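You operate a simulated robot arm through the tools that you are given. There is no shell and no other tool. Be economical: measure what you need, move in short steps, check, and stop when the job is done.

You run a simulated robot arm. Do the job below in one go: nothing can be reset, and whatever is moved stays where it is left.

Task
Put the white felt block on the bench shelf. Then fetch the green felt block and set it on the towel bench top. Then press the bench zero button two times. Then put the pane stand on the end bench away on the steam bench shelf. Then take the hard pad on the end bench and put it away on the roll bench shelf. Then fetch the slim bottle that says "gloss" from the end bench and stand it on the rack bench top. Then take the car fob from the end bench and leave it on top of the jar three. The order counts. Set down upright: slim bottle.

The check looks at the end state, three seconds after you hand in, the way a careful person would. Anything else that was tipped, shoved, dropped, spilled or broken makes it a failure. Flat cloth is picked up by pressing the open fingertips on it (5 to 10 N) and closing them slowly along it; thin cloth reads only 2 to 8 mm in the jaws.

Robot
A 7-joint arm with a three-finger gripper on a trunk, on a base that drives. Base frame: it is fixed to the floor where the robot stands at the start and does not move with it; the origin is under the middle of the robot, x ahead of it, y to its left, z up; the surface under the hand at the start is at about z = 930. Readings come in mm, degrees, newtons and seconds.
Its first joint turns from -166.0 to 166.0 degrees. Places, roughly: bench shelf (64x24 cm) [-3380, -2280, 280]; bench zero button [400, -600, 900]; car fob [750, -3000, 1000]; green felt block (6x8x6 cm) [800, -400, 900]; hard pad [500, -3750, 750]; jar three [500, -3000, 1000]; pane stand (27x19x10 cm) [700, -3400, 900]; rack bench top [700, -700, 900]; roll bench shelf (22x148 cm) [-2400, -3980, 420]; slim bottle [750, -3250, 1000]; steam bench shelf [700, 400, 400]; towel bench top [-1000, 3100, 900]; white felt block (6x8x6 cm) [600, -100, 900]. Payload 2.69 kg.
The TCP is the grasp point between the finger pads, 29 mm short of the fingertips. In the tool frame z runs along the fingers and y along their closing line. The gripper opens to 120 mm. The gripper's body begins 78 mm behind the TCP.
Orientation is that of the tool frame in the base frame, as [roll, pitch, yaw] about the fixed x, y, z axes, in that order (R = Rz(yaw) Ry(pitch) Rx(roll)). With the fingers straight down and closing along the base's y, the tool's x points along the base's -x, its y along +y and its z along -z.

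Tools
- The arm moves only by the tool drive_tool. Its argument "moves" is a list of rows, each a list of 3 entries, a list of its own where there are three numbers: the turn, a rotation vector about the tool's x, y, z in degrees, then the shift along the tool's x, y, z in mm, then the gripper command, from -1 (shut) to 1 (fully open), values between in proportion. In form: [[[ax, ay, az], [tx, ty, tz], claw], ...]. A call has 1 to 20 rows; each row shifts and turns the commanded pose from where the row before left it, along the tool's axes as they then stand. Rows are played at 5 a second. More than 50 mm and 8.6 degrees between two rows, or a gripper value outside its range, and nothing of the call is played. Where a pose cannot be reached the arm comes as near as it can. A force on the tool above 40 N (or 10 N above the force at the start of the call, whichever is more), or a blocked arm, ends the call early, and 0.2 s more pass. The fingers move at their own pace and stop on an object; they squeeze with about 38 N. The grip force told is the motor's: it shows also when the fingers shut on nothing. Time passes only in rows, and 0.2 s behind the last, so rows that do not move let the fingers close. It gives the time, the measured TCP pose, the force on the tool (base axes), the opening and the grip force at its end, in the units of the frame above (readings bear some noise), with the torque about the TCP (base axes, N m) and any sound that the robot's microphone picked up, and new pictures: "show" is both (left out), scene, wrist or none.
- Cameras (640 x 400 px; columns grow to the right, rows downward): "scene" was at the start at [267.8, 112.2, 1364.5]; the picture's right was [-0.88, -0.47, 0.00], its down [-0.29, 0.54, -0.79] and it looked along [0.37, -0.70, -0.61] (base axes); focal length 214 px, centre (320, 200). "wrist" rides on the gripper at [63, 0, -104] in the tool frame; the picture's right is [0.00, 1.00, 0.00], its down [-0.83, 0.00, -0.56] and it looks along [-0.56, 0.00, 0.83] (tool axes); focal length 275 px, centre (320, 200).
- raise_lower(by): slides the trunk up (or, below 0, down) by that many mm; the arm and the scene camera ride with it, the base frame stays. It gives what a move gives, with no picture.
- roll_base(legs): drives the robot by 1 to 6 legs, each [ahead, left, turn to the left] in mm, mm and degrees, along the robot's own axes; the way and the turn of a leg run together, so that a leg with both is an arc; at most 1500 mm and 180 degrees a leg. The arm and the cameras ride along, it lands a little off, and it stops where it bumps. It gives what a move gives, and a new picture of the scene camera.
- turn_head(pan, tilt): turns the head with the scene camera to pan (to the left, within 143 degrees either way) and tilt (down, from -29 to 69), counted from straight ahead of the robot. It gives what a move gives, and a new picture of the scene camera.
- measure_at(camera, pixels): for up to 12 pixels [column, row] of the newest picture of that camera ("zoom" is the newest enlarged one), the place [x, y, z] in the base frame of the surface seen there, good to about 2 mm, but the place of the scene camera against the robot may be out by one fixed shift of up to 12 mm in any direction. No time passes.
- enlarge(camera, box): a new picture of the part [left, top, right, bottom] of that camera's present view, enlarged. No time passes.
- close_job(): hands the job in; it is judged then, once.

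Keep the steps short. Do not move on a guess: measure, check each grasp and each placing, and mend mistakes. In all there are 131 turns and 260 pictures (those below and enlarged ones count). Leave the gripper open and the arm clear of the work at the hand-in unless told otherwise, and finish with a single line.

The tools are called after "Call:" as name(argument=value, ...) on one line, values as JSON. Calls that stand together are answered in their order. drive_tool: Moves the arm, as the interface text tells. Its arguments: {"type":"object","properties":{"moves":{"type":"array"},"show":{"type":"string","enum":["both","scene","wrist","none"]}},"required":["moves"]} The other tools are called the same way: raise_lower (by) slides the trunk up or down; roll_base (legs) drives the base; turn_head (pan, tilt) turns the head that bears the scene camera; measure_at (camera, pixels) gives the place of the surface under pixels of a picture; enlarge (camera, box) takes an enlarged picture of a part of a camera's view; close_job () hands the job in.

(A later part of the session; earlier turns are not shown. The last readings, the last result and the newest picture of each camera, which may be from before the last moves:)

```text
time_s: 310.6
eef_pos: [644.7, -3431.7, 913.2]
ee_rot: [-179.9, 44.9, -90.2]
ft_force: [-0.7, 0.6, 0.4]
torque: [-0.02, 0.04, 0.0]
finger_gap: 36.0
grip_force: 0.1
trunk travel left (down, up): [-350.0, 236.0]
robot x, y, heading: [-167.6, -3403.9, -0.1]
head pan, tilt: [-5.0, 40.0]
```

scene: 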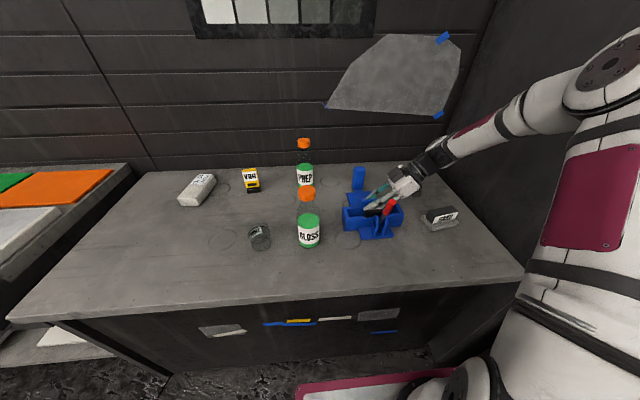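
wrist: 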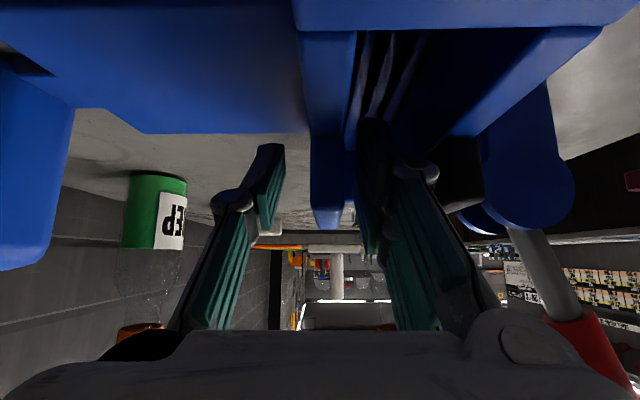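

The wall sits centred between the fingers. Close and lift 25 mm.

Call:
drive_tool(moves=[[[0, 0, 0], [0, 0, 0], -0.6], [[0, 0, 0], [0, 0, 0], -0.8], [[0, 0, 0], [0, 0, 0], -1], [[0, 0, 0], [0, 0, 0], -1], [[0, 0, 0], [0, 0, 0], -1], [[0, 0, 0], [-7, 0, -7], -1], [[0, 0, 0], [-10, 0, -10], -1], [[0, 0, 0], [0, 0, 0], -1]])

```text
time_s: 312.4
eef_pos: [645.5, -3431.0, 937.2]
ee_rot: [-180.0, 44.9, -90.2]
ft_force: [0.1, -0.5, -4.7]
torque: [-0.04, 0.05, 0.0]
finger_gap: 12.2
grip_force: 38.3
trunk travel left (down, up): [-350.0, 236.0]
robot x, y, heading: [-168.8, -3403.3, -0.0]
head pan, tilt: [-5.0, 40.0]
```

scene: 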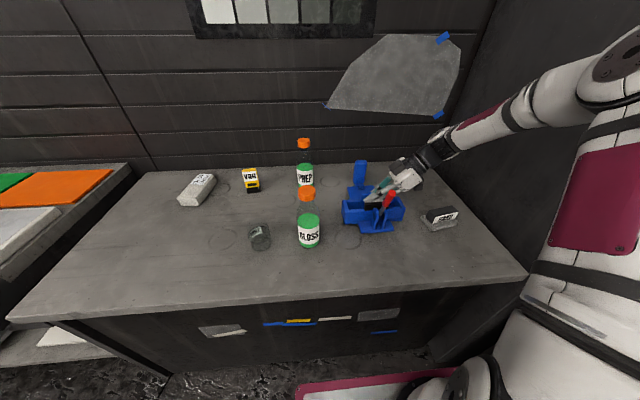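
wrist: 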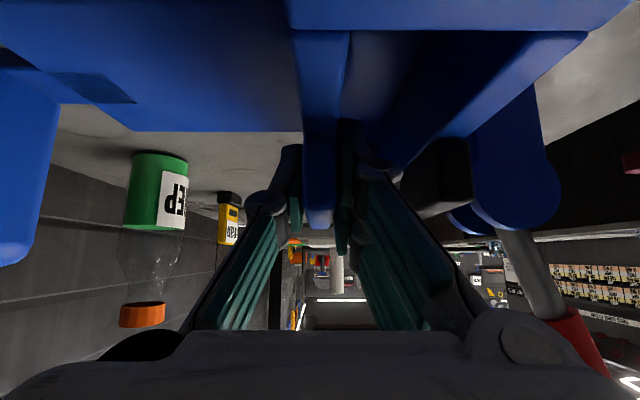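

Balanced lift (4.7 N, little torque); and the fob's other side reads "car". Lift 200 mm more, then turn the tool -90° about the vertical.

Call:
drive_tool(moves=[[[0, 0, 0], [-28, 0, -28], -1], [[0, 0, 0], [-28, 0, -28], -1], [[0, 0, 0], [-28, 0, -28], -1], [[0, 0, 0], [-28, 0, -28], -1], [[0, 0, 0], [-28, 0, -28], -1], [[6, 0, 6], [0, 0, 0], -1], [[6, 0, 6], [0, 0, 0], -1], [[6, 0, 6], [0, 0, 0], -1], [[6, 0, 6], [0, 0, 0], -1], [[6, 0, 6], [0, 0, 0], -1], [[6, 0, 6], [0, 0, 0], -1], [[6, 0, 6], [0, 0, 0], -1], [[6, 0, 6], [0, 0, 0], -1], [[6, 0, 6], [0, 0, 0], -1], [[6, 0, 6], [0, 0, 0], -1], [[3.6, 0, 3.6], [0, 0, 0], -1], [[0, 0, 0], [0, 0, 0], -1]])

```text
time_s: 316.0
eef_pos: [643.0, -3429.5, 1136.5]
ee_rot: [-179.7, 45.2, -180.0]
ft_force: [0.1, 0.7, -5.7]
torque: [0.06, 0.02, -0.02]
finger_gap: 11.8
grip_force: 38.5
trunk travel left (down, up): [-350.0, 236.0]
robot x, y, heading: [-167.9, -3404.2, -0.0]
head pan, tilt: [-5.0, 40.0]
```

scene: 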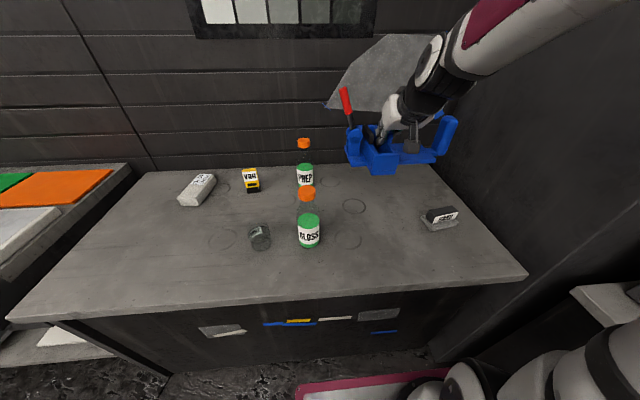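
wrist: 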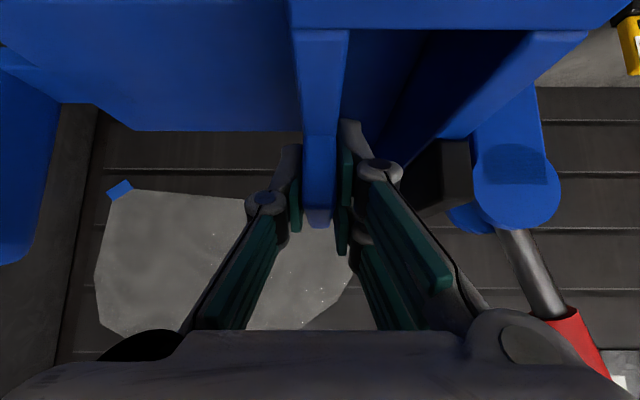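

Stand is held level with the hand pointing forward. Raise the trunk 220 so everything is high, back off 80, and strafe left along the aisle (heading 0).

Call:
raise_lower(by=220)

Call:
roll_base(legs=[[-80, 0, 0], [0, 1450, 0], [0, 450, 0]])

```text
time_s: 318.3
eef_pos: [646.5, -3430.5, 1356.7]
ee_rot: [-179.8, 45.1, 180.0]
ft_force: [-0.2, -0.1, -5.6]
torque: [0.04, 0.03, 0.02]
finger_gap: 12.0
grip_force: 37.9
trunk travel left (down, up): [-570.0, 16.0]
robot x, y, heading: [-174.1, -3405.5, -0.3]
head pan, tilt: [-5.0, 40.0]
```

```text
time_s: 328.5
eef_pos: [533.7, -1488.0, 1357.6]
ee_rot: [-179.8, 45.0, -177.4]
ft_force: [0.0, -0.6, -5.2]
torque: [0.05, 0.02, -0.04]
finger_gap: 12.0
grip_force: 38.5
trunk travel left (down, up): [-570.0, 16.0]
robot x, y, heading: [-285.3, -1498.9, 2.8]
head pan, tilt: [-5.0, 40.0]
```

scene: 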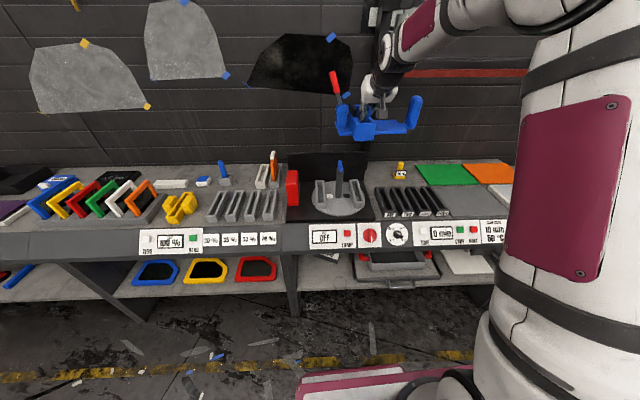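

Going well. Correct heading and continue left to y≈200.

Call:
roll_base(legs=[[40, 0, -2.8], [0, 1450, 0], [0, 240, 0]])

Call:
turn_head(pan=15, tilt=40)

```text
time_s: 337.6
eef_pos: [585.1, 167.4, 1358.0]
ee_rot: [-179.8, 45.0, 179.2]
ft_force: [-0.8, -0.6, -4.7]
torque: [0.06, 0.03, 0.02]
finger_gap: 12.2
grip_force: 38.2
trunk travel left (down, up): [-570.0, 16.0]
robot x, y, heading: [-229.4, 208.9, -0.8]
head pan, tilt: [-5.0, 40.0]
```

scene: 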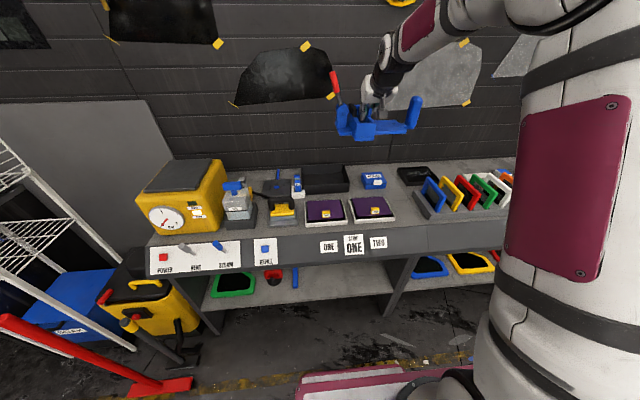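

```text
time_s: 338.5
eef_pos: [585.0, 167.8, 1357.0]
ee_rot: [-179.8, 45.0, 179.1]
ft_force: [0.1, -0.3, -5.2]
torque: [0.03, 0.03, -0.01]
finger_gap: 11.9
grip_force: 38.5
trunk travel left (down, up): [-570.0, 16.0]
robot x, y, heading: [-229.1, 203.2, -0.8]
head pan, tilt: [15.0, 40.0]
```

scene: 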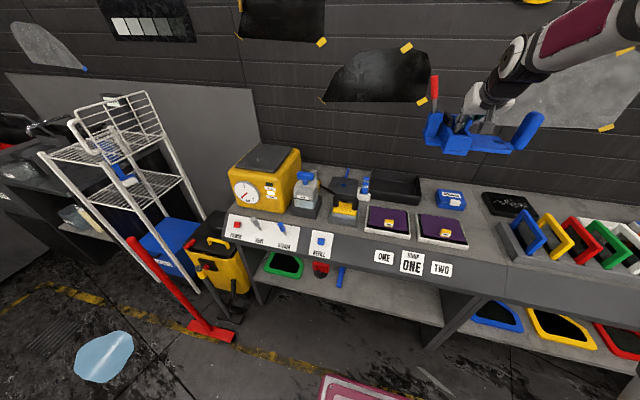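

To lower in front of the bench I swing the arm to the left over the aisle. First back up 33 mm, then swing the hand ~80° left in an arc at height.

Call:
roll_base(legs=[[-33, 0, 0.8]])

Call:
drive_tool(moves=[[[-4, 0, -4], [1.7, 47, -1.7], -1], [[-4, 0, -4], [1.7, 47, -1.7], -1], [[-4, 0, -4], [1.7, 47, -1.7], -1], [[-4, 0, -4], [1.7, 47, -1.7], -1], [[-4, 0, -4], [1.7, 47, -1.7], -1], [[-4, 0, -4], [1.7, 47, -1.7], -1], [[-4, 0, -4], [1.7, 47, -1.7], -1], [[-4, 0, -4], [1.7, 47, -1.7], -1], [[-4, 0, -4], [1.7, 47, -1.7], -1], [[-4, 0, -4], [1.7, 47, -1.7], -1], [[-4, 0, -4], [1.7, 47, -1.7], -1], [[-4, 0, -4], [1.7, 47, -1.7], -1], [[-4, 0, -4], [1.7, 47, -1.7], -1], [[-4, 0, -4], [1.7, 47, -1.7], -1], [[0, 0, 0], [0, 0, 0], -1]])

```text
time_s: 339.3
eef_pos: [553.2, 179.9, 1356.7]
ee_rot: [-179.8, 45.0, 179.9]
ft_force: [-0.3, -1.0, -6.4]
torque: [0.06, 0.03, 0.0]
finger_gap: 11.9
grip_force: 37.8
trunk travel left (down, up): [-570.0, 16.0]
robot x, y, heading: [-261.6, 203.6, -0.2]
head pan, tilt: [15.0, 40.0]
```

scene: 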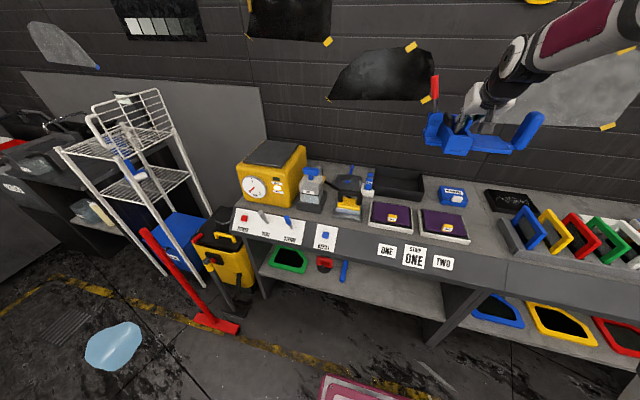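

```text
time_s: 342.5
eef_pos: [167.1, 646.6, 1354.4]
ee_rot: [-179.9, 44.8, -100.9]
ft_force: [-0.7, -0.6, -5.0]
torque: [-0.01, 0.07, 0.01]
finger_gap: 12.4
grip_force: 37.9
trunk travel left (down, up): [-570.0, 16.0]
robot x, y, heading: [-263.1, 206.1, 0.0]
head pan, tilt: [15.0, 40.0]
```

scene: 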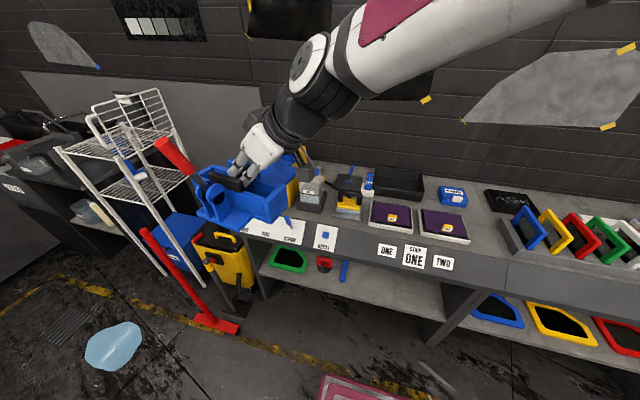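
wrist: 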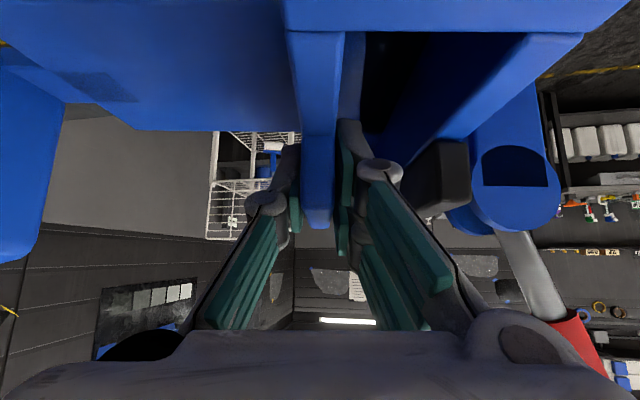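

The stand is over the aisle. Lower the trunk by 570.

Call:
raise_lower(by=-570)

Call:
turn_head(pan=25, tilt=30)

```text
refused: -570 is not a number from -400 to 400
```

```text
time_s: 343.2
eef_pos: [167.9, 644.9, 1354.4]
ee_rot: [-179.9, 44.8, -100.9]
ft_force: [-0.2, 0.3, -4.9]
torque: [-0.04, 0.07, -0.01]
finger_gap: 12.2
grip_force: 37.8
trunk travel left (down, up): [-570.0, 16.0]
robot x, y, heading: [-263.2, 208.3, 0.2]
head pan, tilt: [25.0, 30.0]
```

scene: 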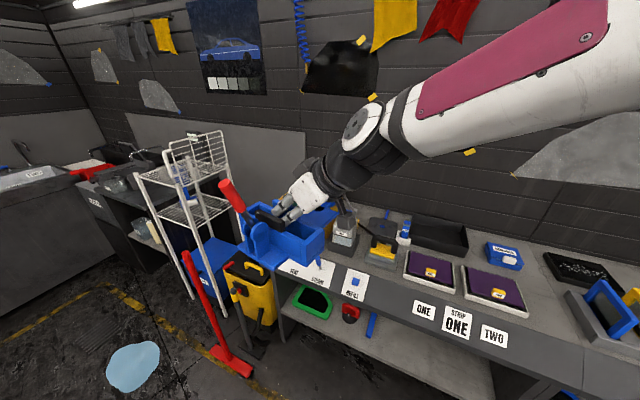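

Call:
raise_lower(by=-370)

Call:
raise_lower(by=-200)

Call:
turn_head(pan=25, tilt=35)

```text
time_s: 346.8
eef_pos: [363.1, 648.6, 985.3]
ee_rot: [-179.9, 44.8, -100.8]
ft_force: [-0.4, 0.0, -5.3]
torque: [-0.02, 0.03, -0.02]
finger_gap: 12.0
grip_force: 38.4
trunk travel left (down, up): [-200.0, 386.0]
robot x, y, heading: [-263.3, 208.9, -0.0]
head pan, tilt: [25.0, 30.0]
```

```text
time_s: 348.1
eef_pos: [356.7, 653.0, 860.5]
ee_rot: [179.8, 45.0, -100.6]
ft_force: [-17.8, 3.2, 6.3]
torque: [-0.68, -0.84, -0.89]
finger_gap: 41.4
grip_force: 37.4
trunk travel left (down, up): [-74.0, 512.0]
robot x, y, heading: [-259.5, 208.7, 0.1]
head pan, tilt: [25.0, 30.0]
stopped: the force on the tool passed its limit at 59 N (the readings are from after the stop); the commanded pose is now the measured one
```

```text
time_s: 348.8
eef_pos: [356.5, 650.6, 862.0]
ee_rot: [179.8, 45.0, -100.6]
ft_force: [-27.7, 2.5, 9.2]
torque: [-0.25, -0.96, -0.14]
finger_gap: 40.9
grip_force: 38.1
trunk travel left (down, up): [-74.0, 512.0]
robot x, y, heading: [-261.3, 209.0, -0.3]
head pan, tilt: [25.0, 35.0]
```

scene: 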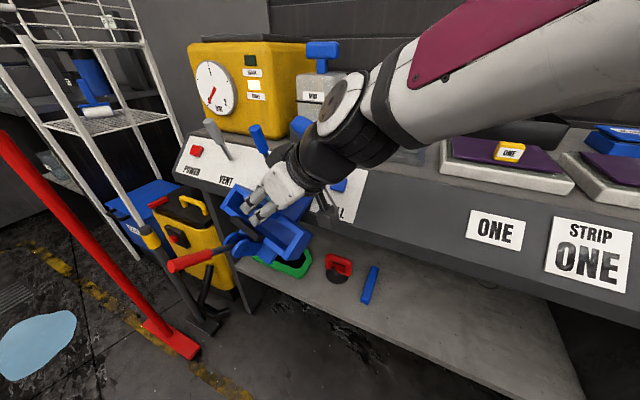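

The hand drifted toward the bench while the trunk went down and the stand hit the bench edge; gap now 41. Look closely.

Call:
enlarge(camera="scene", box=[150, 130, 390, 300])

Call:
drive_tool(moves=[[[0, 0, 0], [0, 0, 0], -1]], show="wrist")

```text
2.35 times, centred on (270, 215) of scene
```

zoom: 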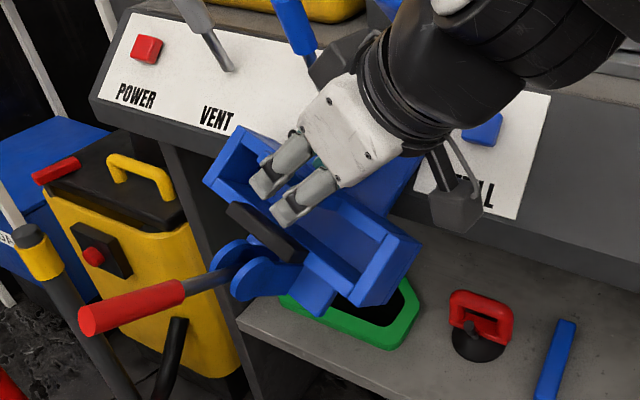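

```text
time_s: 349.2
eef_pos: [358.8, 651.2, 861.7]
ee_rot: [179.8, 45.1, -100.7]
ft_force: [-28.3, 2.9, 9.1]
torque: [-0.15, -1.03, 0.22]
finger_gap: 41.1
grip_force: 38.4
trunk travel left (down, up): [-74.0, 512.0]
robot x, y, heading: [-263.5, 205.5, -0.3]
head pan, tilt: [25.0, 35.0]
```

wrist: 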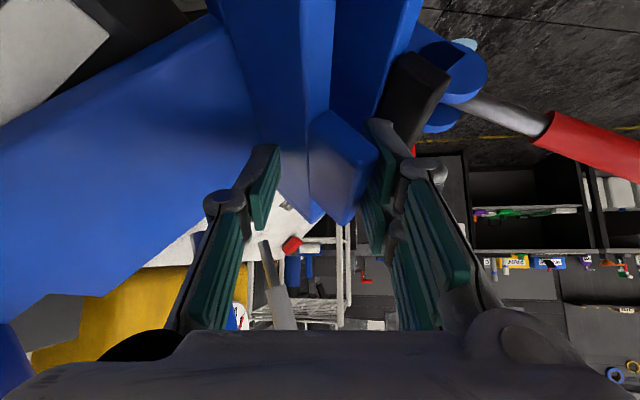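

The stand rolled ~45° in the grip but the red tool stayed on it. First see the whole arm relative to the bench before moving.

Call:
turn_head(pan=-5, tilt=15)

```text
time_s: 350.2
eef_pos: [357.9, 651.9, 862.4]
ee_rot: [179.9, 45.1, -100.6]
ft_force: [-30.6, 2.6, 11.2]
torque: [-0.19, -1.03, 0.22]
finger_gap: 41.2
grip_force: 37.7
trunk travel left (down, up): [-74.0, 512.0]
robot x, y, heading: [-263.0, 205.9, 0.1]
head pan, tilt: [-5.0, 15.0]
```

scene: 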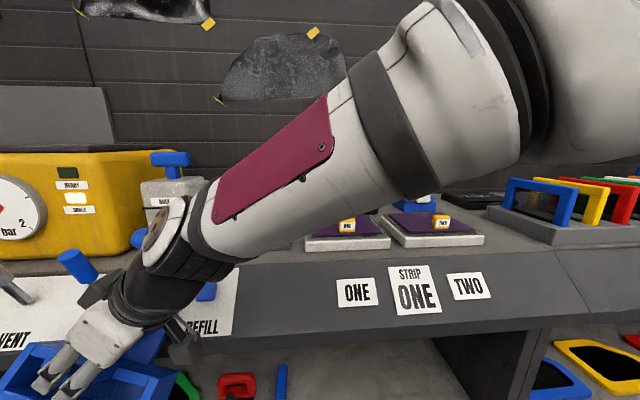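

Forearm is clear of the bench. Relieve the push: move away from the bench (tool +y) 30 mm, then upward.

Call:
drive_tool(moves=[[[0, 0, 0], [0, 10, 0], -1], [[0, 0, 0], [0, 15, 0], -1], [[0, 0, 0], [-10, 15, -10], -1], [[0, 0, 0], [-15, 20, -15], -1], [[0, 0, 0], [0, 0, 0], -1]])

```text
time_s: 351.4
eef_pos: [302.6, 658.6, 897.2]
ee_rot: [179.6, 45.0, -101.1]
ft_force: [-1.6, -6.6, 0.0]
torque: [-0.13, -0.79, -1.31]
finger_gap: 23.0
grip_force: 37.6
trunk travel left (down, up): [-74.0, 512.0]
robot x, y, heading: [-261.6, 202.6, 0.0]
head pan, tilt: [-5.0, 15.0]
```

scene: 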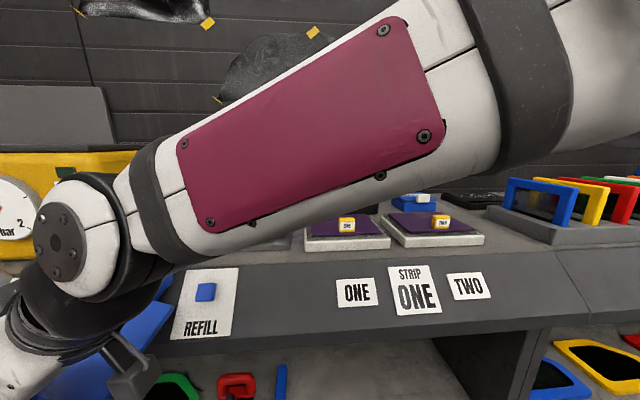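
wrist: 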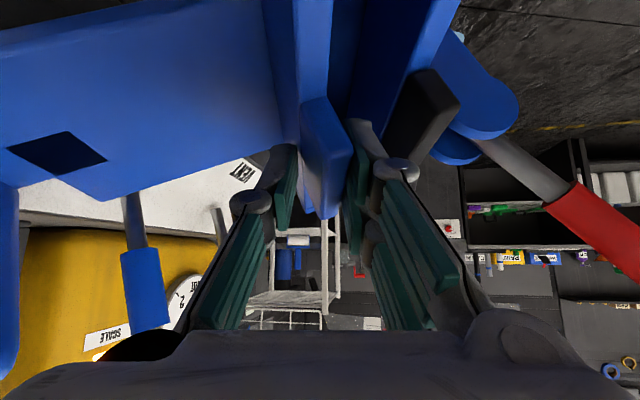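

It's realigning (gap 23). Move further away from the levers, up and -x.

Call:
drive_tool(moves=[[[0, 0, 0], [-10, 25, -10], -1], [[0, 0, 0], [-20, 25, -20], -1], [[0, 0, 0], [-25, 25, -25], -1], [[0, 0, 0], [-28, 20, -28], -1], [[0, 0, 0], [-28, 0, -28], -1], [[0, 0, 0], [0, 0, 0], -1]])

```text
time_s: 352.8
eef_pos: [209.7, 681.6, 1055.0]
ee_rot: [179.7, 45.0, -101.0]
ft_force: [0.0, 0.4, -5.9]
torque: [-0.02, 0.06, 0.03]
finger_gap: 12.1
grip_force: 38.2
trunk travel left (down, up): [-74.0, 512.0]
robot x, y, heading: [-258.4, 205.8, 0.1]
head pan, tilt: [-5.0, 15.0]
```

scene: 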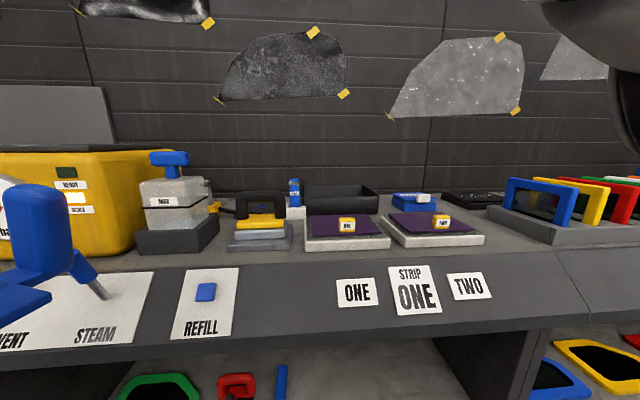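
wrist: 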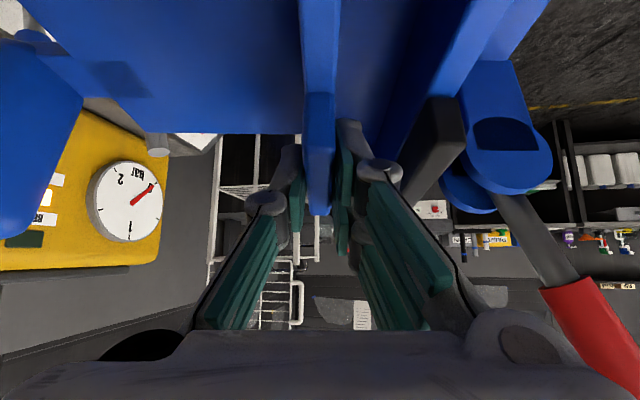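

Re-seated: gap 12.1, torque ~0. Move 80 mm further from the bench, then lower the arm itself stepwise and check.

Call:
drive_tool(moves=[[[0, 0, 0], [0, 40, 0], -1], [[0, 0, 0], [0, 40, 0], -1], [[0, 0, 0], [28, 0, 28], -1], [[0, 0, 0], [28, 0, 28], -1], [[0, 0, 0], [28, 0, 28], -1], [[0, 0, 0], [28, 0, 28], -1], [[0, 0, 0], [28, 0, 28], -1], [[0, 0, 0], [0, 0, 0], -1]], show="none")

Call:
turn_head(pan=25, tilt=35)

```text
time_s: 354.8
eef_pos: [167.2, 718.8, 900.4]
ee_rot: [173.9, 49.6, -109.9]
ft_force: [-0.2, -0.6, -5.4]
torque: [-0.06, 0.02, -0.03]
finger_gap: 11.9
grip_force: 37.7
trunk travel left (down, up): [-74.0, 512.0]
robot x, y, heading: [-261.1, 208.1, 0.1]
head pan, tilt: [-5.0, 15.0]
stopped in row 8: the arm was blocked; the commanded pose is now the measured one
```

```text
time_s: 355.7
eef_pos: [157.4, 720.4, 901.5]
ee_rot: [174.5, 49.8, -108.5]
ft_force: [-0.5, 0.5, -5.4]
torque: [-0.07, 0.07, -0.04]
finger_gap: 11.8
grip_force: 37.8
trunk travel left (down, up): [-74.0, 512.0]
robot x, y, heading: [-263.4, 208.7, -0.0]
head pan, tilt: [25.0, 35.0]
```

scene: 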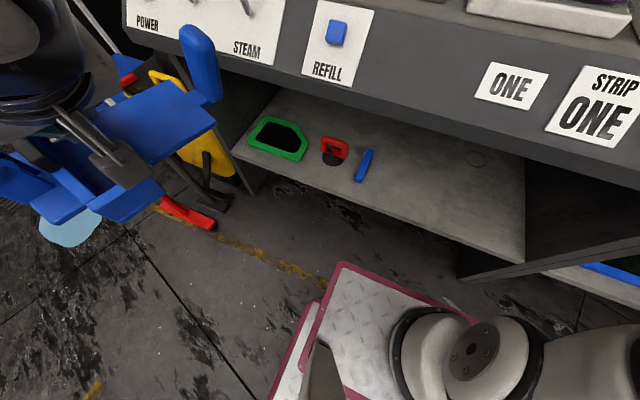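

The arm is blocked by being folded too close. I measure where the arm's root is, to know the true radius.

Call:
measure_at(camera="scene", pixels=[[420, 330], [470, 365], [510, 345], [340, 275], [470, 320], [600, 350], [205, 40], [150, 120], [120, 215], [60, 215], [30, 100], [340, 345]])

Call:
turn_head(pan=0, tilt=65)

```text
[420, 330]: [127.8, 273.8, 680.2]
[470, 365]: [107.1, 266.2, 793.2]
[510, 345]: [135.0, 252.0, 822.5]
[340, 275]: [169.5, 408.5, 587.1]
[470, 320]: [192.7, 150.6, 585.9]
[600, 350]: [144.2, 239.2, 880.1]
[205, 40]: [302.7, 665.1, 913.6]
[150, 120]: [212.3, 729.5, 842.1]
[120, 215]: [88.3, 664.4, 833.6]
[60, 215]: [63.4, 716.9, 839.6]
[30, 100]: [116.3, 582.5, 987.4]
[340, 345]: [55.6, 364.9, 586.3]
```

```text
time_s: 356.7
eef_pos: [162.0, 717.6, 898.9]
ee_rot: [174.5, 49.4, -109.0]
ft_force: [-0.6, -0.1, -5.4]
torque: [-0.07, 0.1, 0.03]
finger_gap: 12.0
grip_force: 37.9
trunk travel left (down, up): [-74.0, 512.0]
robot x, y, heading: [-267.7, 203.8, -0.1]
head pan, tilt: [0.0, 65.0]
```

scene: 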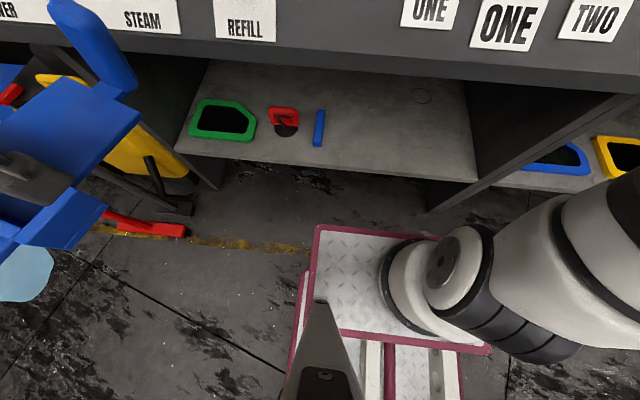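

The head mast is on the left, so the arm is obstructed there. I'll use the right side: raise, level the tool, swing the hand over to the front again (high), later drive left and lower on the right side.

Call:
raise_lower(by=400)

Call:
drive_tool(moves=[[[5.5, 0, 0], [0, 0, 0], -1], [[0, 4.4, 0], [0, 0, 0], -1], [[4, 0, 4], [-1.7, -47, 1.7], -1], [[4, 0, 4], [-1.7, -47, 1.7], -1], [[4, 0, 4], [-1.7, -47, 1.7], -1], [[4, 0, 4], [-1.7, -47, 1.7], -1], [[4, 0, 4], [-1.7, -47, 1.7], -1], [[4, 0, 4], [-1.7, -47, 1.7], -1], [[4, 0, 4], [-1.7, -47, 1.7], -1], [[4, 0, 4], [-1.7, -47, 1.7], -1], [[4, 0, 4], [-1.7, -47, 1.7], -1], [[4, 0, 4], [-1.7, -47, 1.7], -1], [[4, 0, 4], [-1.7, -47, 1.7], -1], [[4, 0, 4], [-1.7, -47, 1.7], -1], [[0, 0, 0], [0, 0, 0], -1]])

```text
time_s: 360.5
eef_pos: [157.4, 719.1, 1298.8]
ee_rot: [174.9, 49.5, -108.1]
ft_force: [-0.4, -0.6, -5.1]
torque: [-0.07, 0.09, 0.02]
finger_gap: 11.8
grip_force: 38.0
trunk travel left (down, up): [-474.0, 112.0]
robot x, y, heading: [-265.5, 204.4, 0.2]
head pan, tilt: [0.0, 65.0]
```

```text
time_s: 363.7
eef_pos: [522.6, 332.7, 1300.2]
ee_rot: [179.7, 45.1, -176.4]
ft_force: [0.4, -0.4, -4.7]
torque: [0.04, 0.06, -0.02]
finger_gap: 12.3
grip_force: 38.1
trunk travel left (down, up): [-474.0, 112.0]
robot x, y, heading: [-262.6, 205.0, -0.2]
head pan, tilt: [0.0, 65.0]
```

scene: 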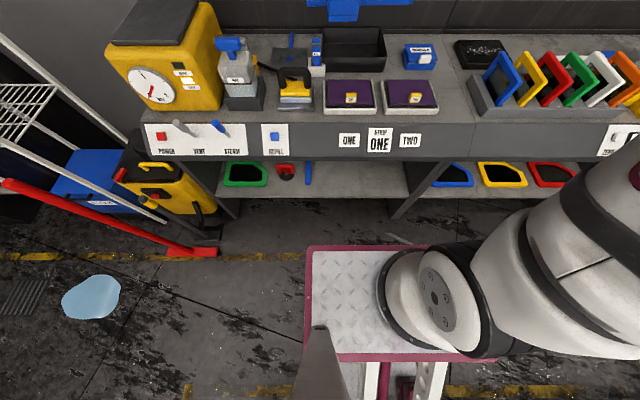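
wrist: 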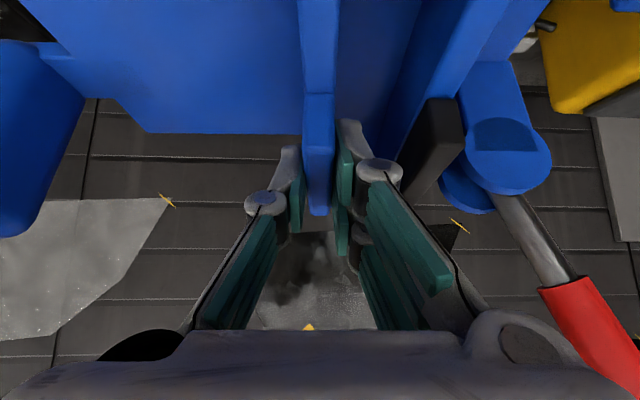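

Swung back to front. Check with the scene camera if the stand hangs level.

Call:
turn_head(pan=8, tilt=20)

Call:
enlarge(camera="scene", box=[220, 60, 480, 222])

```text
time_s: 364.8
eef_pos: [522.6, 332.9, 1297.9]
ee_rot: [179.9, 45.1, -176.2]
ft_force: [-0.4, 0.5, -5.1]
torque: [0.05, 0.06, -0.02]
finger_gap: 12.1
grip_force: 37.8
trunk travel left (down, up): [-474.0, 112.0]
robot x, y, heading: [-263.2, 208.2, -0.0]
head pan, tilt: [8.0, 20.0]
```

scene: 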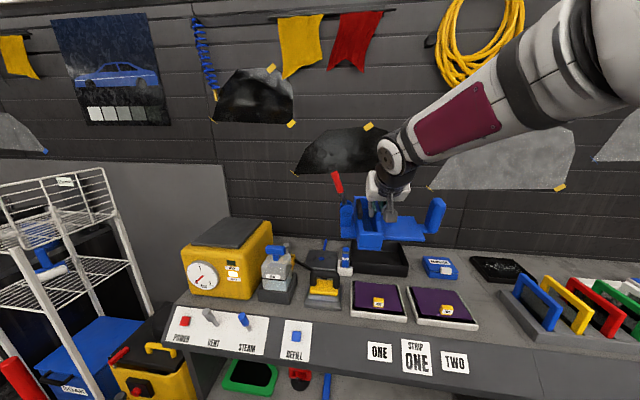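

```text
2.46 times, centred on (350, 141) of scene
```

zoom: 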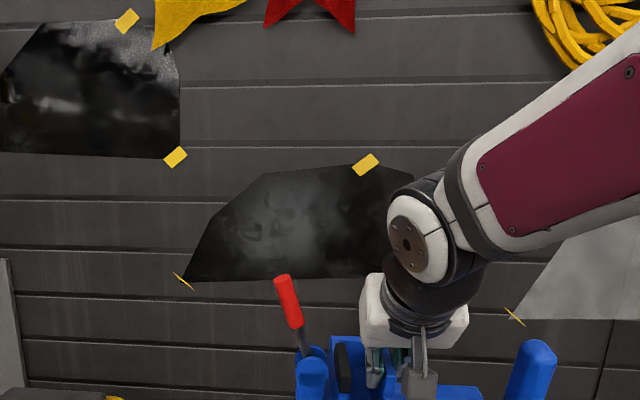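

Call:
measure_at(camera="scene", pixels=[[400, 230], [425, 235], [405, 238], [415, 224], [368, 245], [357, 246], [380, 246], [437, 215], [345, 215], [362, 205], [336, 180], [415, 240]])

```text
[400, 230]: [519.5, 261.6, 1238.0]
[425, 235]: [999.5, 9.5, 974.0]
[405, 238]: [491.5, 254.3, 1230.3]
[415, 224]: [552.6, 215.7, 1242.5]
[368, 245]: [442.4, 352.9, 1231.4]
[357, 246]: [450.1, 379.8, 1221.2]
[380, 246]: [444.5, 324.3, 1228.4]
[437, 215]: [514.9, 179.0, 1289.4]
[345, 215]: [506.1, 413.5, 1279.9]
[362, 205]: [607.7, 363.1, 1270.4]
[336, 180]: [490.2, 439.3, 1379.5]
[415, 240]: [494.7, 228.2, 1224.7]
```

Roughly level (near side ~6–8° low). Swing the hand ~95° to the right at this height.

Call:
drive_tool(moves=[[[4, 0, 4], [-1.4, -41, 1.4], -1], [[4, 0, 4], [-1.4, -41, 1.4], -1], [[4, 0, 4], [-1.4, -41, 1.4], -1], [[4, 0, 4], [-1.4, -41, 1.4], -1], [[4, 0, 4], [-1.4, -41, 1.4], -1], [[4, 0, 4], [-1.4, -41, 1.4], -1], [[4, 0, 4], [-1.4, -41, 1.4], -1], [[4, 0, 4], [-1.4, -41, 1.4], -1], [[4, 0, 4], [-1.4, -41, 1.4], -1], [[4, 0, 4], [-1.4, -41, 1.4], -1], [[4, 0, 4], [-1.4, -41, 1.4], -1], [[4, 0, 4], [-1.4, -41, 1.4], -1], [[4, 0, 4], [-1.4, -41, 1.4], -1], [[4, 0, 4], [-1.4, -41, 1.4], -1], [[4, 0, 4], [-1.4, -41, 1.4], -1], [[4, 0, 4], [-1.4, -41, 1.4], -1], [[0, 0, 0], [0, 0, 0], -1]], show="none")

Call:
turn_head(pan=-50, tilt=20)

```text
time_s: 368.4
eef_pos: [176.8, -146.5, 1295.9]
ee_rot: [179.9, 44.9, 93.1]
ft_force: [-0.2, -0.7, -5.0]
torque: [0.1, -0.03, 0.01]
finger_gap: 11.8
grip_force: 37.8
trunk travel left (down, up): [-474.0, 112.0]
robot x, y, heading: [-263.4, 205.5, -0.2]
head pan, tilt: [8.0, 20.0]
```

```text
time_s: 369.7
eef_pos: [177.2, -144.1, 1295.5]
ee_rot: [179.7, 44.9, 93.2]
ft_force: [0.1, -0.1, -3.9]
torque: [0.06, -0.04, -0.01]
finger_gap: 12.0
grip_force: 38.0
trunk travel left (down, up): [-474.0, 112.0]
robot x, y, heading: [-262.2, 202.9, 0.1]
head pan, tilt: [-50.0, 20.0]
```

scene: 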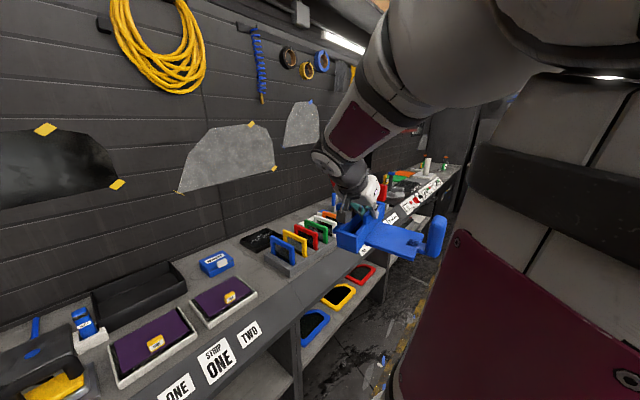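

Now extend a little, drive left 450, and lower the trunk stepwise.

Call:
drive_tool(moves=[[[0, 0, 0], [-28, 0, 28], -1], [[0, 0, 0], [-28, 0, 28], -1], [[0, 0, 0], [0, 0, 0], -1]], show="none")

Call:
roll_base(legs=[[0, 450, 0]])

Call:
raise_lower(by=-300)

Call:
turn_head(pan=-45, tilt=35)

```text
time_s: 370.5
eef_pos: [180.5, -222.8, 1296.6]
ee_rot: [179.7, 44.8, 93.2]
ft_force: [0.0, 0.4, -5.5]
torque: [0.08, -0.04, 0.01]
finger_gap: 11.7
grip_force: 38.0
trunk travel left (down, up): [-474.0, 112.0]
robot x, y, heading: [-264.9, 206.5, -0.1]
head pan, tilt: [-50.0, 20.0]
```

```text
time_s: 373.2
eef_pos: [180.6, 227.1, 1297.5]
ee_rot: [179.8, 44.8, 93.1]
ft_force: [1.3, 0.2, -5.3]
torque: [0.11, -0.05, -0.02]
finger_gap: 11.9
grip_force: 37.9
trunk travel left (down, up): [-474.0, 112.0]
robot x, y, heading: [-259.7, 653.8, -0.2]
head pan, tilt: [-50.0, 20.0]
```

scene: 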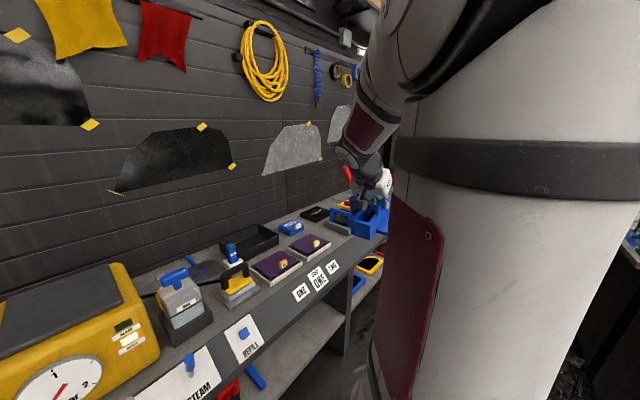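

```text
time_s: 376.2
eef_pos: [184.3, 222.5, 984.1]
ee_rot: [-178.2, 43.3, 94.5]
ft_force: [-0.3, -0.2, -5.3]
torque: [0.07, -0.01, 0.01]
finger_gap: 11.9
grip_force: 37.7
trunk travel left (down, up): [-174.0, 412.0]
robot x, y, heading: [-261.8, 655.9, -0.1]
head pan, tilt: [-50.0, 20.0]
```

```text
time_s: 377.0
eef_pos: [182.0, 227.5, 997.9]
ee_rot: [179.7, 44.9, 93.1]
ft_force: [-0.2, 0.3, -4.7]
torque: [0.08, -0.04, -0.02]
finger_gap: 12.0
grip_force: 38.4
trunk travel left (down, up): [-174.0, 412.0]
robot x, y, heading: [-264.3, 653.9, -0.0]
head pan, tilt: [-45.0, 35.0]
```

scene: 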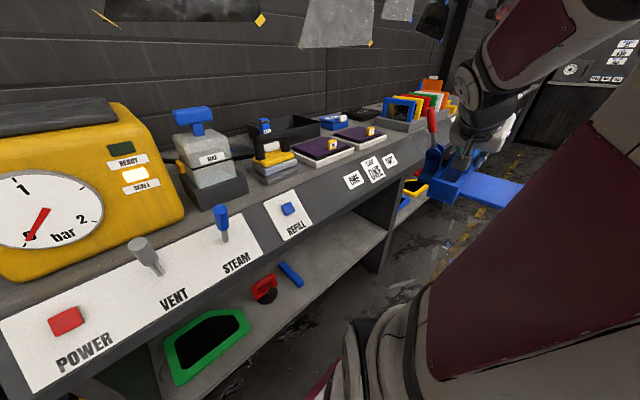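

No drift this time. Lower the remaining 174.

Call:
raise_lower(by=-174)

Call:
drive_tool(moves=[[[0, 0, 0], [28, 0, 28], -1], [[0, 0, 0], [28, 0, 28], -1], [[0, 0, 0], [28, 0, 28], -1], [[0, 0, 0], [28, 0, 28], -1], [[0, 0, 0], [28, 0, 28], -1], [[0, 0, 0], [28, 0, 28], -1], [[0, 0, 0], [28, 0, 28], -1], [[0, 0, 0], [10, 0, 10], -1], [[0, 0, 0], [0, 0, 0], -1]])

```text
time_s: 378.9
eef_pos: [181.8, 227.3, 823.8]
ee_rot: [179.7, 45.0, 93.1]
ft_force: [-0.5, 0.2, -5.8]
torque: [0.08, -0.04, 0.01]
finger_gap: 11.8
grip_force: 37.6
trunk travel left (down, up): [0.0, 586.0]
robot x, y, heading: [-260.9, 655.7, -0.0]
head pan, tilt: [-45.0, 35.0]
```

```text
time_s: 380.9
eef_pos: [185.2, 209.3, 532.9]
ee_rot: [179.8, 44.8, 93.2]
ft_force: [0.0, 0.2, -4.8]
torque: [0.12, -0.03, 0.02]
finger_gap: 12.2
grip_force: 37.7
out of reach, approached as far as the arm can: row 5, 6, 7
trunk travel left (down, up): [0.0, 586.0]
robot x, y, heading: [-262.1, 655.0, -0.2]
head pan, tilt: [-45.0, 35.0]
```

scene: 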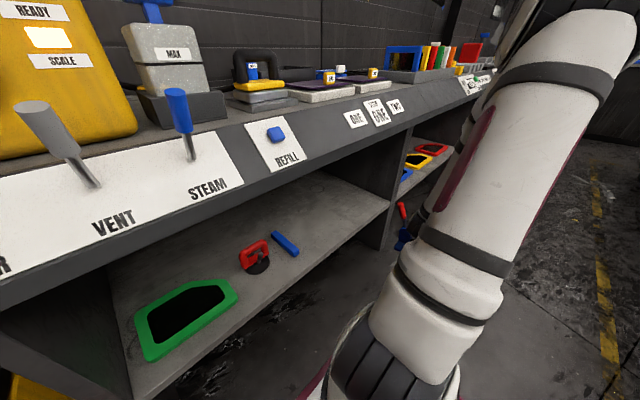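
wrist: 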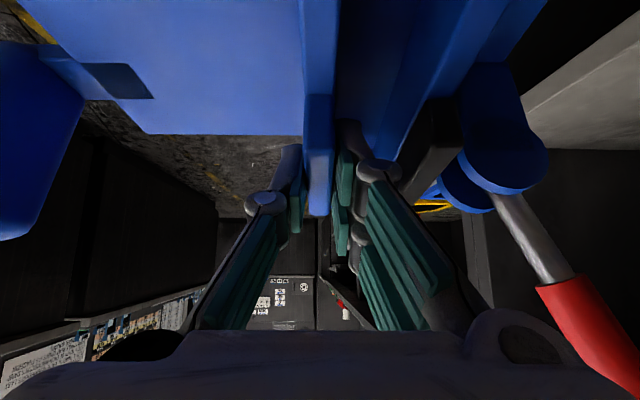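

Hand low at (185,209,533) in the aisle. Now move it forward into the shelf while turning; first half.

Call:
drive_tool(moves=[[[-4, 0, -4], [0.6, 32.6, -0.6], -1], [[-4, 0, -4], [-1.6, 32.5, 1.6], -1], [[-4, 0, -4], [-3.9, 32.1, 3.9], -1], [[-4, 0, -4], [-6.2, 31.4, 6.2], -1], [[-4, 0, -4], [-8.3, 30.4, 8.3], -1], [[-4, 0, -4], [-10.4, 29.2, 10.4], -1], [[0, 0, 0], [0, 0, 0], -1]])

```text
time_s: 382.5
eef_pos: [382.7, 226.3, 534.5]
ee_rot: [179.6, 45.0, 127.0]
ft_force: [0.0, 0.7, -5.7]
torque: [0.07, 0.02, -0.02]
finger_gap: 11.7
grip_force: 37.4
trunk travel left (down, up): [0.0, 586.0]
robot x, y, heading: [-260.0, 654.5, -0.1]
head pan, tilt: [-45.0, 35.0]
```

scene: 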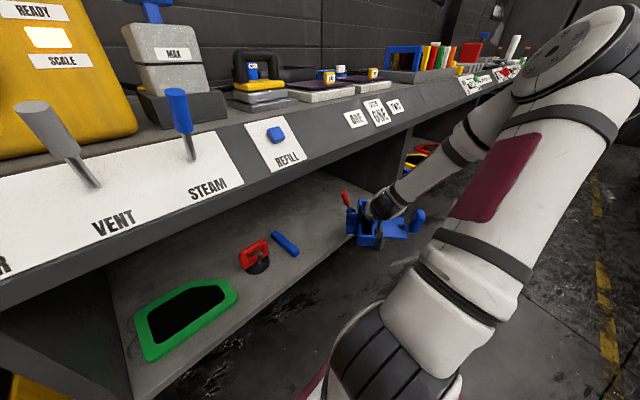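
wrist: 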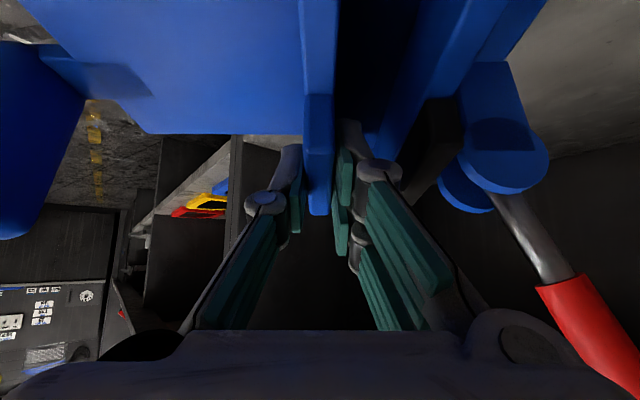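

Good, forearm still clear. Continue with three more rows.

Call:
drive_tool(moves=[[[-4, 0, -4], [-12.4, 27.6, 12.4], -1], [[-4, 0, -4], [-14.2, 25.7, 14.2], -1], [[-4, 0, -4], [-16, 23.5, 16], -1], [[0, 0, 0], [0, 0, 0], -1]])

```text
time_s: 383.5
eef_pos: [482.9, 234.0, 535.8]
ee_rot: [179.8, 45.1, 144.0]
ft_force: [-0.3, 0.1, -5.1]
torque: [0.05, 0.0, -0.03]
finger_gap: 12.1
grip_force: 38.2
trunk travel left (down, up): [0.0, 586.0]
robot x, y, heading: [-261.2, 660.4, -0.0]
head pan, tilt: [-45.0, 35.0]
```

scene: 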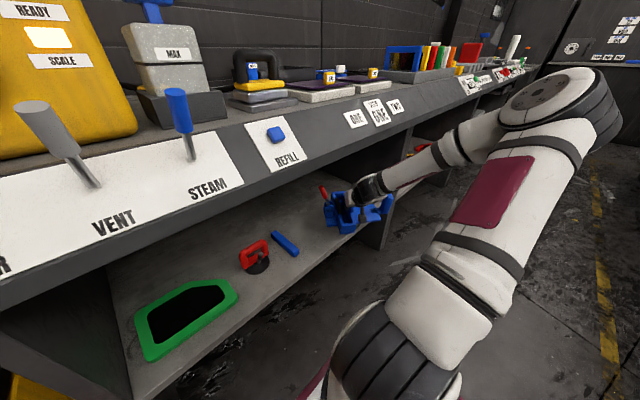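
wrist: 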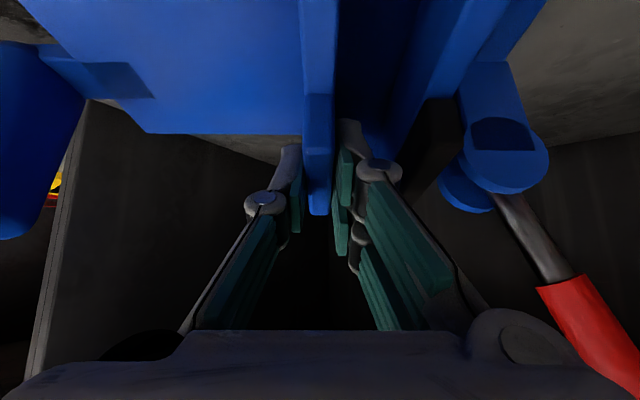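

Inside the shelf now. Continue the last three rows plus 10 mm.

Call:
drive_tool(moves=[[[-4, 0, -4], [-17.5, 21.2, 17.5], -1], [[-4, 0, -4], [-18.9, 18.6, 18.9], -1], [[-4, 0, -4], [-20, 16, 20], -1], [[0, 0, 0], [-7, 4, 7], -1], [[0, 0, 0], [0, 0, 0], -1]])

```text
time_s: 384.7
eef_pos: [587.6, 244.0, 536.2]
ee_rot: [179.6, 45.1, 160.9]
ft_force: [-0.1, 1.1, -5.8]
torque: [0.06, 0.03, -0.02]
finger_gap: 12.0
grip_force: 38.0
trunk travel left (down, up): [0.0, 586.0]
robot x, y, heading: [-261.9, 658.7, -0.2]
head pan, tilt: [-45.0, 35.0]
```

scene: 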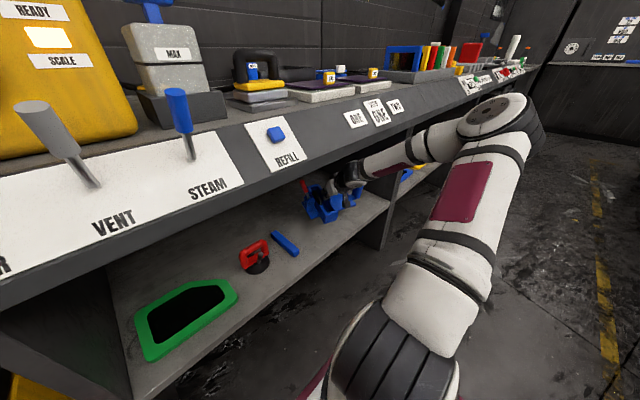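
wrist: 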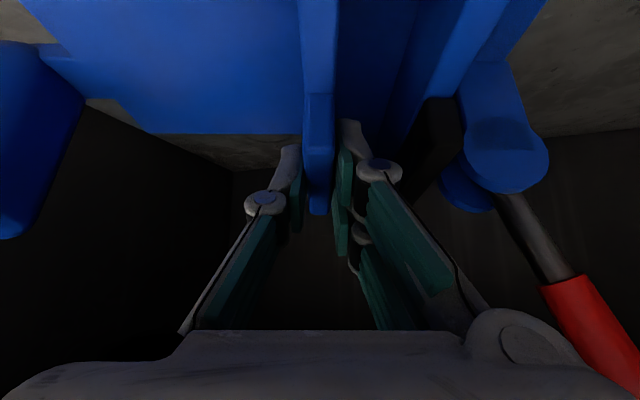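

Zoom on the stand to check its level before lowering.

Call:
enlarge(camera="scene", box=[280, 150, 400, 245])

Call:
measure_at(camera="zoom", pixels=[[175, 235], [200, 260], [240, 320], [215, 340], [130, 290], [150, 330], [380, 235], [345, 245], [120, 190], [160, 240], [215, 250], [250, 255]])

```text
4.21 times, centred on (340, 198) of scene
```

zoom: 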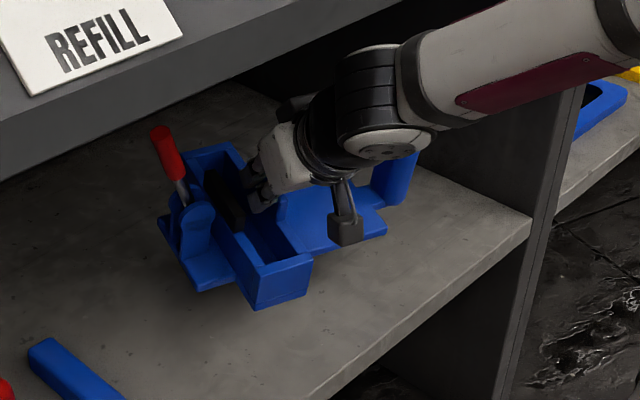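

```text
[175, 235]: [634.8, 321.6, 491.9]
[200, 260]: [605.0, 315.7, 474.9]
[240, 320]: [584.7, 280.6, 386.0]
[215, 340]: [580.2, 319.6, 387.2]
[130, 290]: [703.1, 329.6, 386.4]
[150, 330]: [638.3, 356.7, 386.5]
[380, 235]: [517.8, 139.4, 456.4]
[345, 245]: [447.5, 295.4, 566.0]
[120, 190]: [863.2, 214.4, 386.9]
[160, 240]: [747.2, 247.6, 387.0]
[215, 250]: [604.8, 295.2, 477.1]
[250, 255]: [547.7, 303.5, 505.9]
```

The spot is good (well inside the shelf, clear of the blue bar). Correct pitch by 6° and lower in steps until contact.

Call:
drive_tool(moves=[[[0, 6, 0], [0, 0, 0], -1], [[0, 0, 0], [19, 0, 23], -1], [[0, 0, 0], [13, 0, 16], -1], [[0, 0, 0], [6, 0, 8], -1], [[0, 0, 0], [3, 0, 4], -1], [[0, 0, 0], [3, 0, 4], -1], [[0, 0, 0], [0, 0, 0], -1]])

```text
time_s: 386.3
eef_pos: [589.1, 243.9, 465.0]
ee_rot: [179.8, 39.2, 161.1]
ft_force: [-0.9, 0.3, 3.4]
torque: [0.3, 0.75, -0.05]
finger_gap: 11.9
grip_force: 38.1
trunk travel left (down, up): [0.0, 586.0]
robot x, y, heading: [-262.7, 657.6, -0.1]
head pan, tilt: [-45.0, 35.0]
```

scene: 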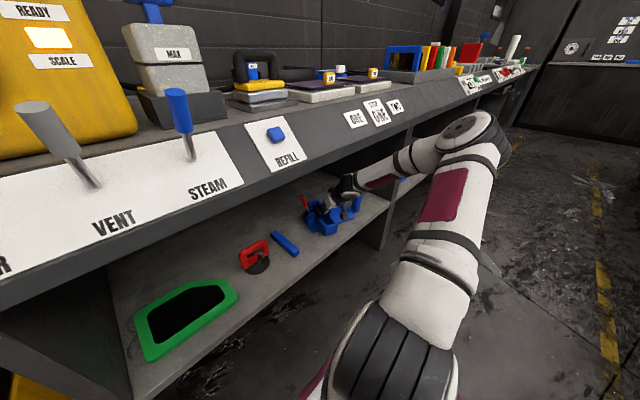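
wrist: 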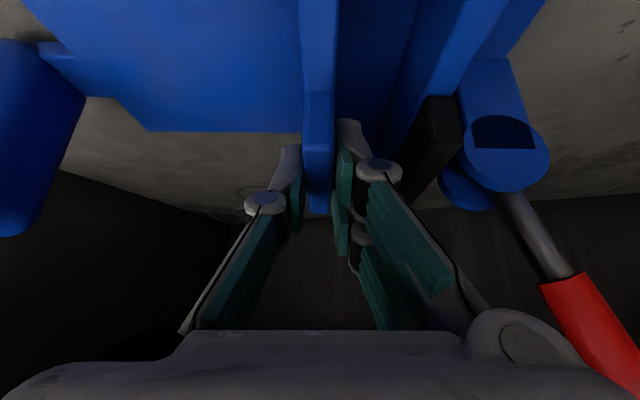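

Contact at z 465 comes early with torque indicating the near side (≈85 mm toward me) still low. Lift 8, rotate another 6°, and lower again.

Call:
drive_tool(moves=[[[0, 0, 0], [-5, 0, -6], -1], [[0, 6, 0], [0, 0, 0], -1], [[0, 0, 0], [4, 0, 7], -1], [[0, 0, 0], [2, 0, 4], -1], [[0, 0, 0], [2, 0, 4], -1], [[0, 0, 0], [0, 0, 0], -1]], show="none")

```text
time_s: 387.7
eef_pos: [586.0, 239.4, 459.1]
ee_rot: [179.8, 33.4, 160.6]
ft_force: [3.7, 5.1, 34.5]
torque: [-0.23, -0.93, 0.19]
finger_gap: 11.9
grip_force: 37.5
trunk travel left (down, up): [0.0, 586.0]
robot x, y, heading: [-260.2, 655.5, -0.2]
head pan, tilt: [-45.0, 35.0]
```

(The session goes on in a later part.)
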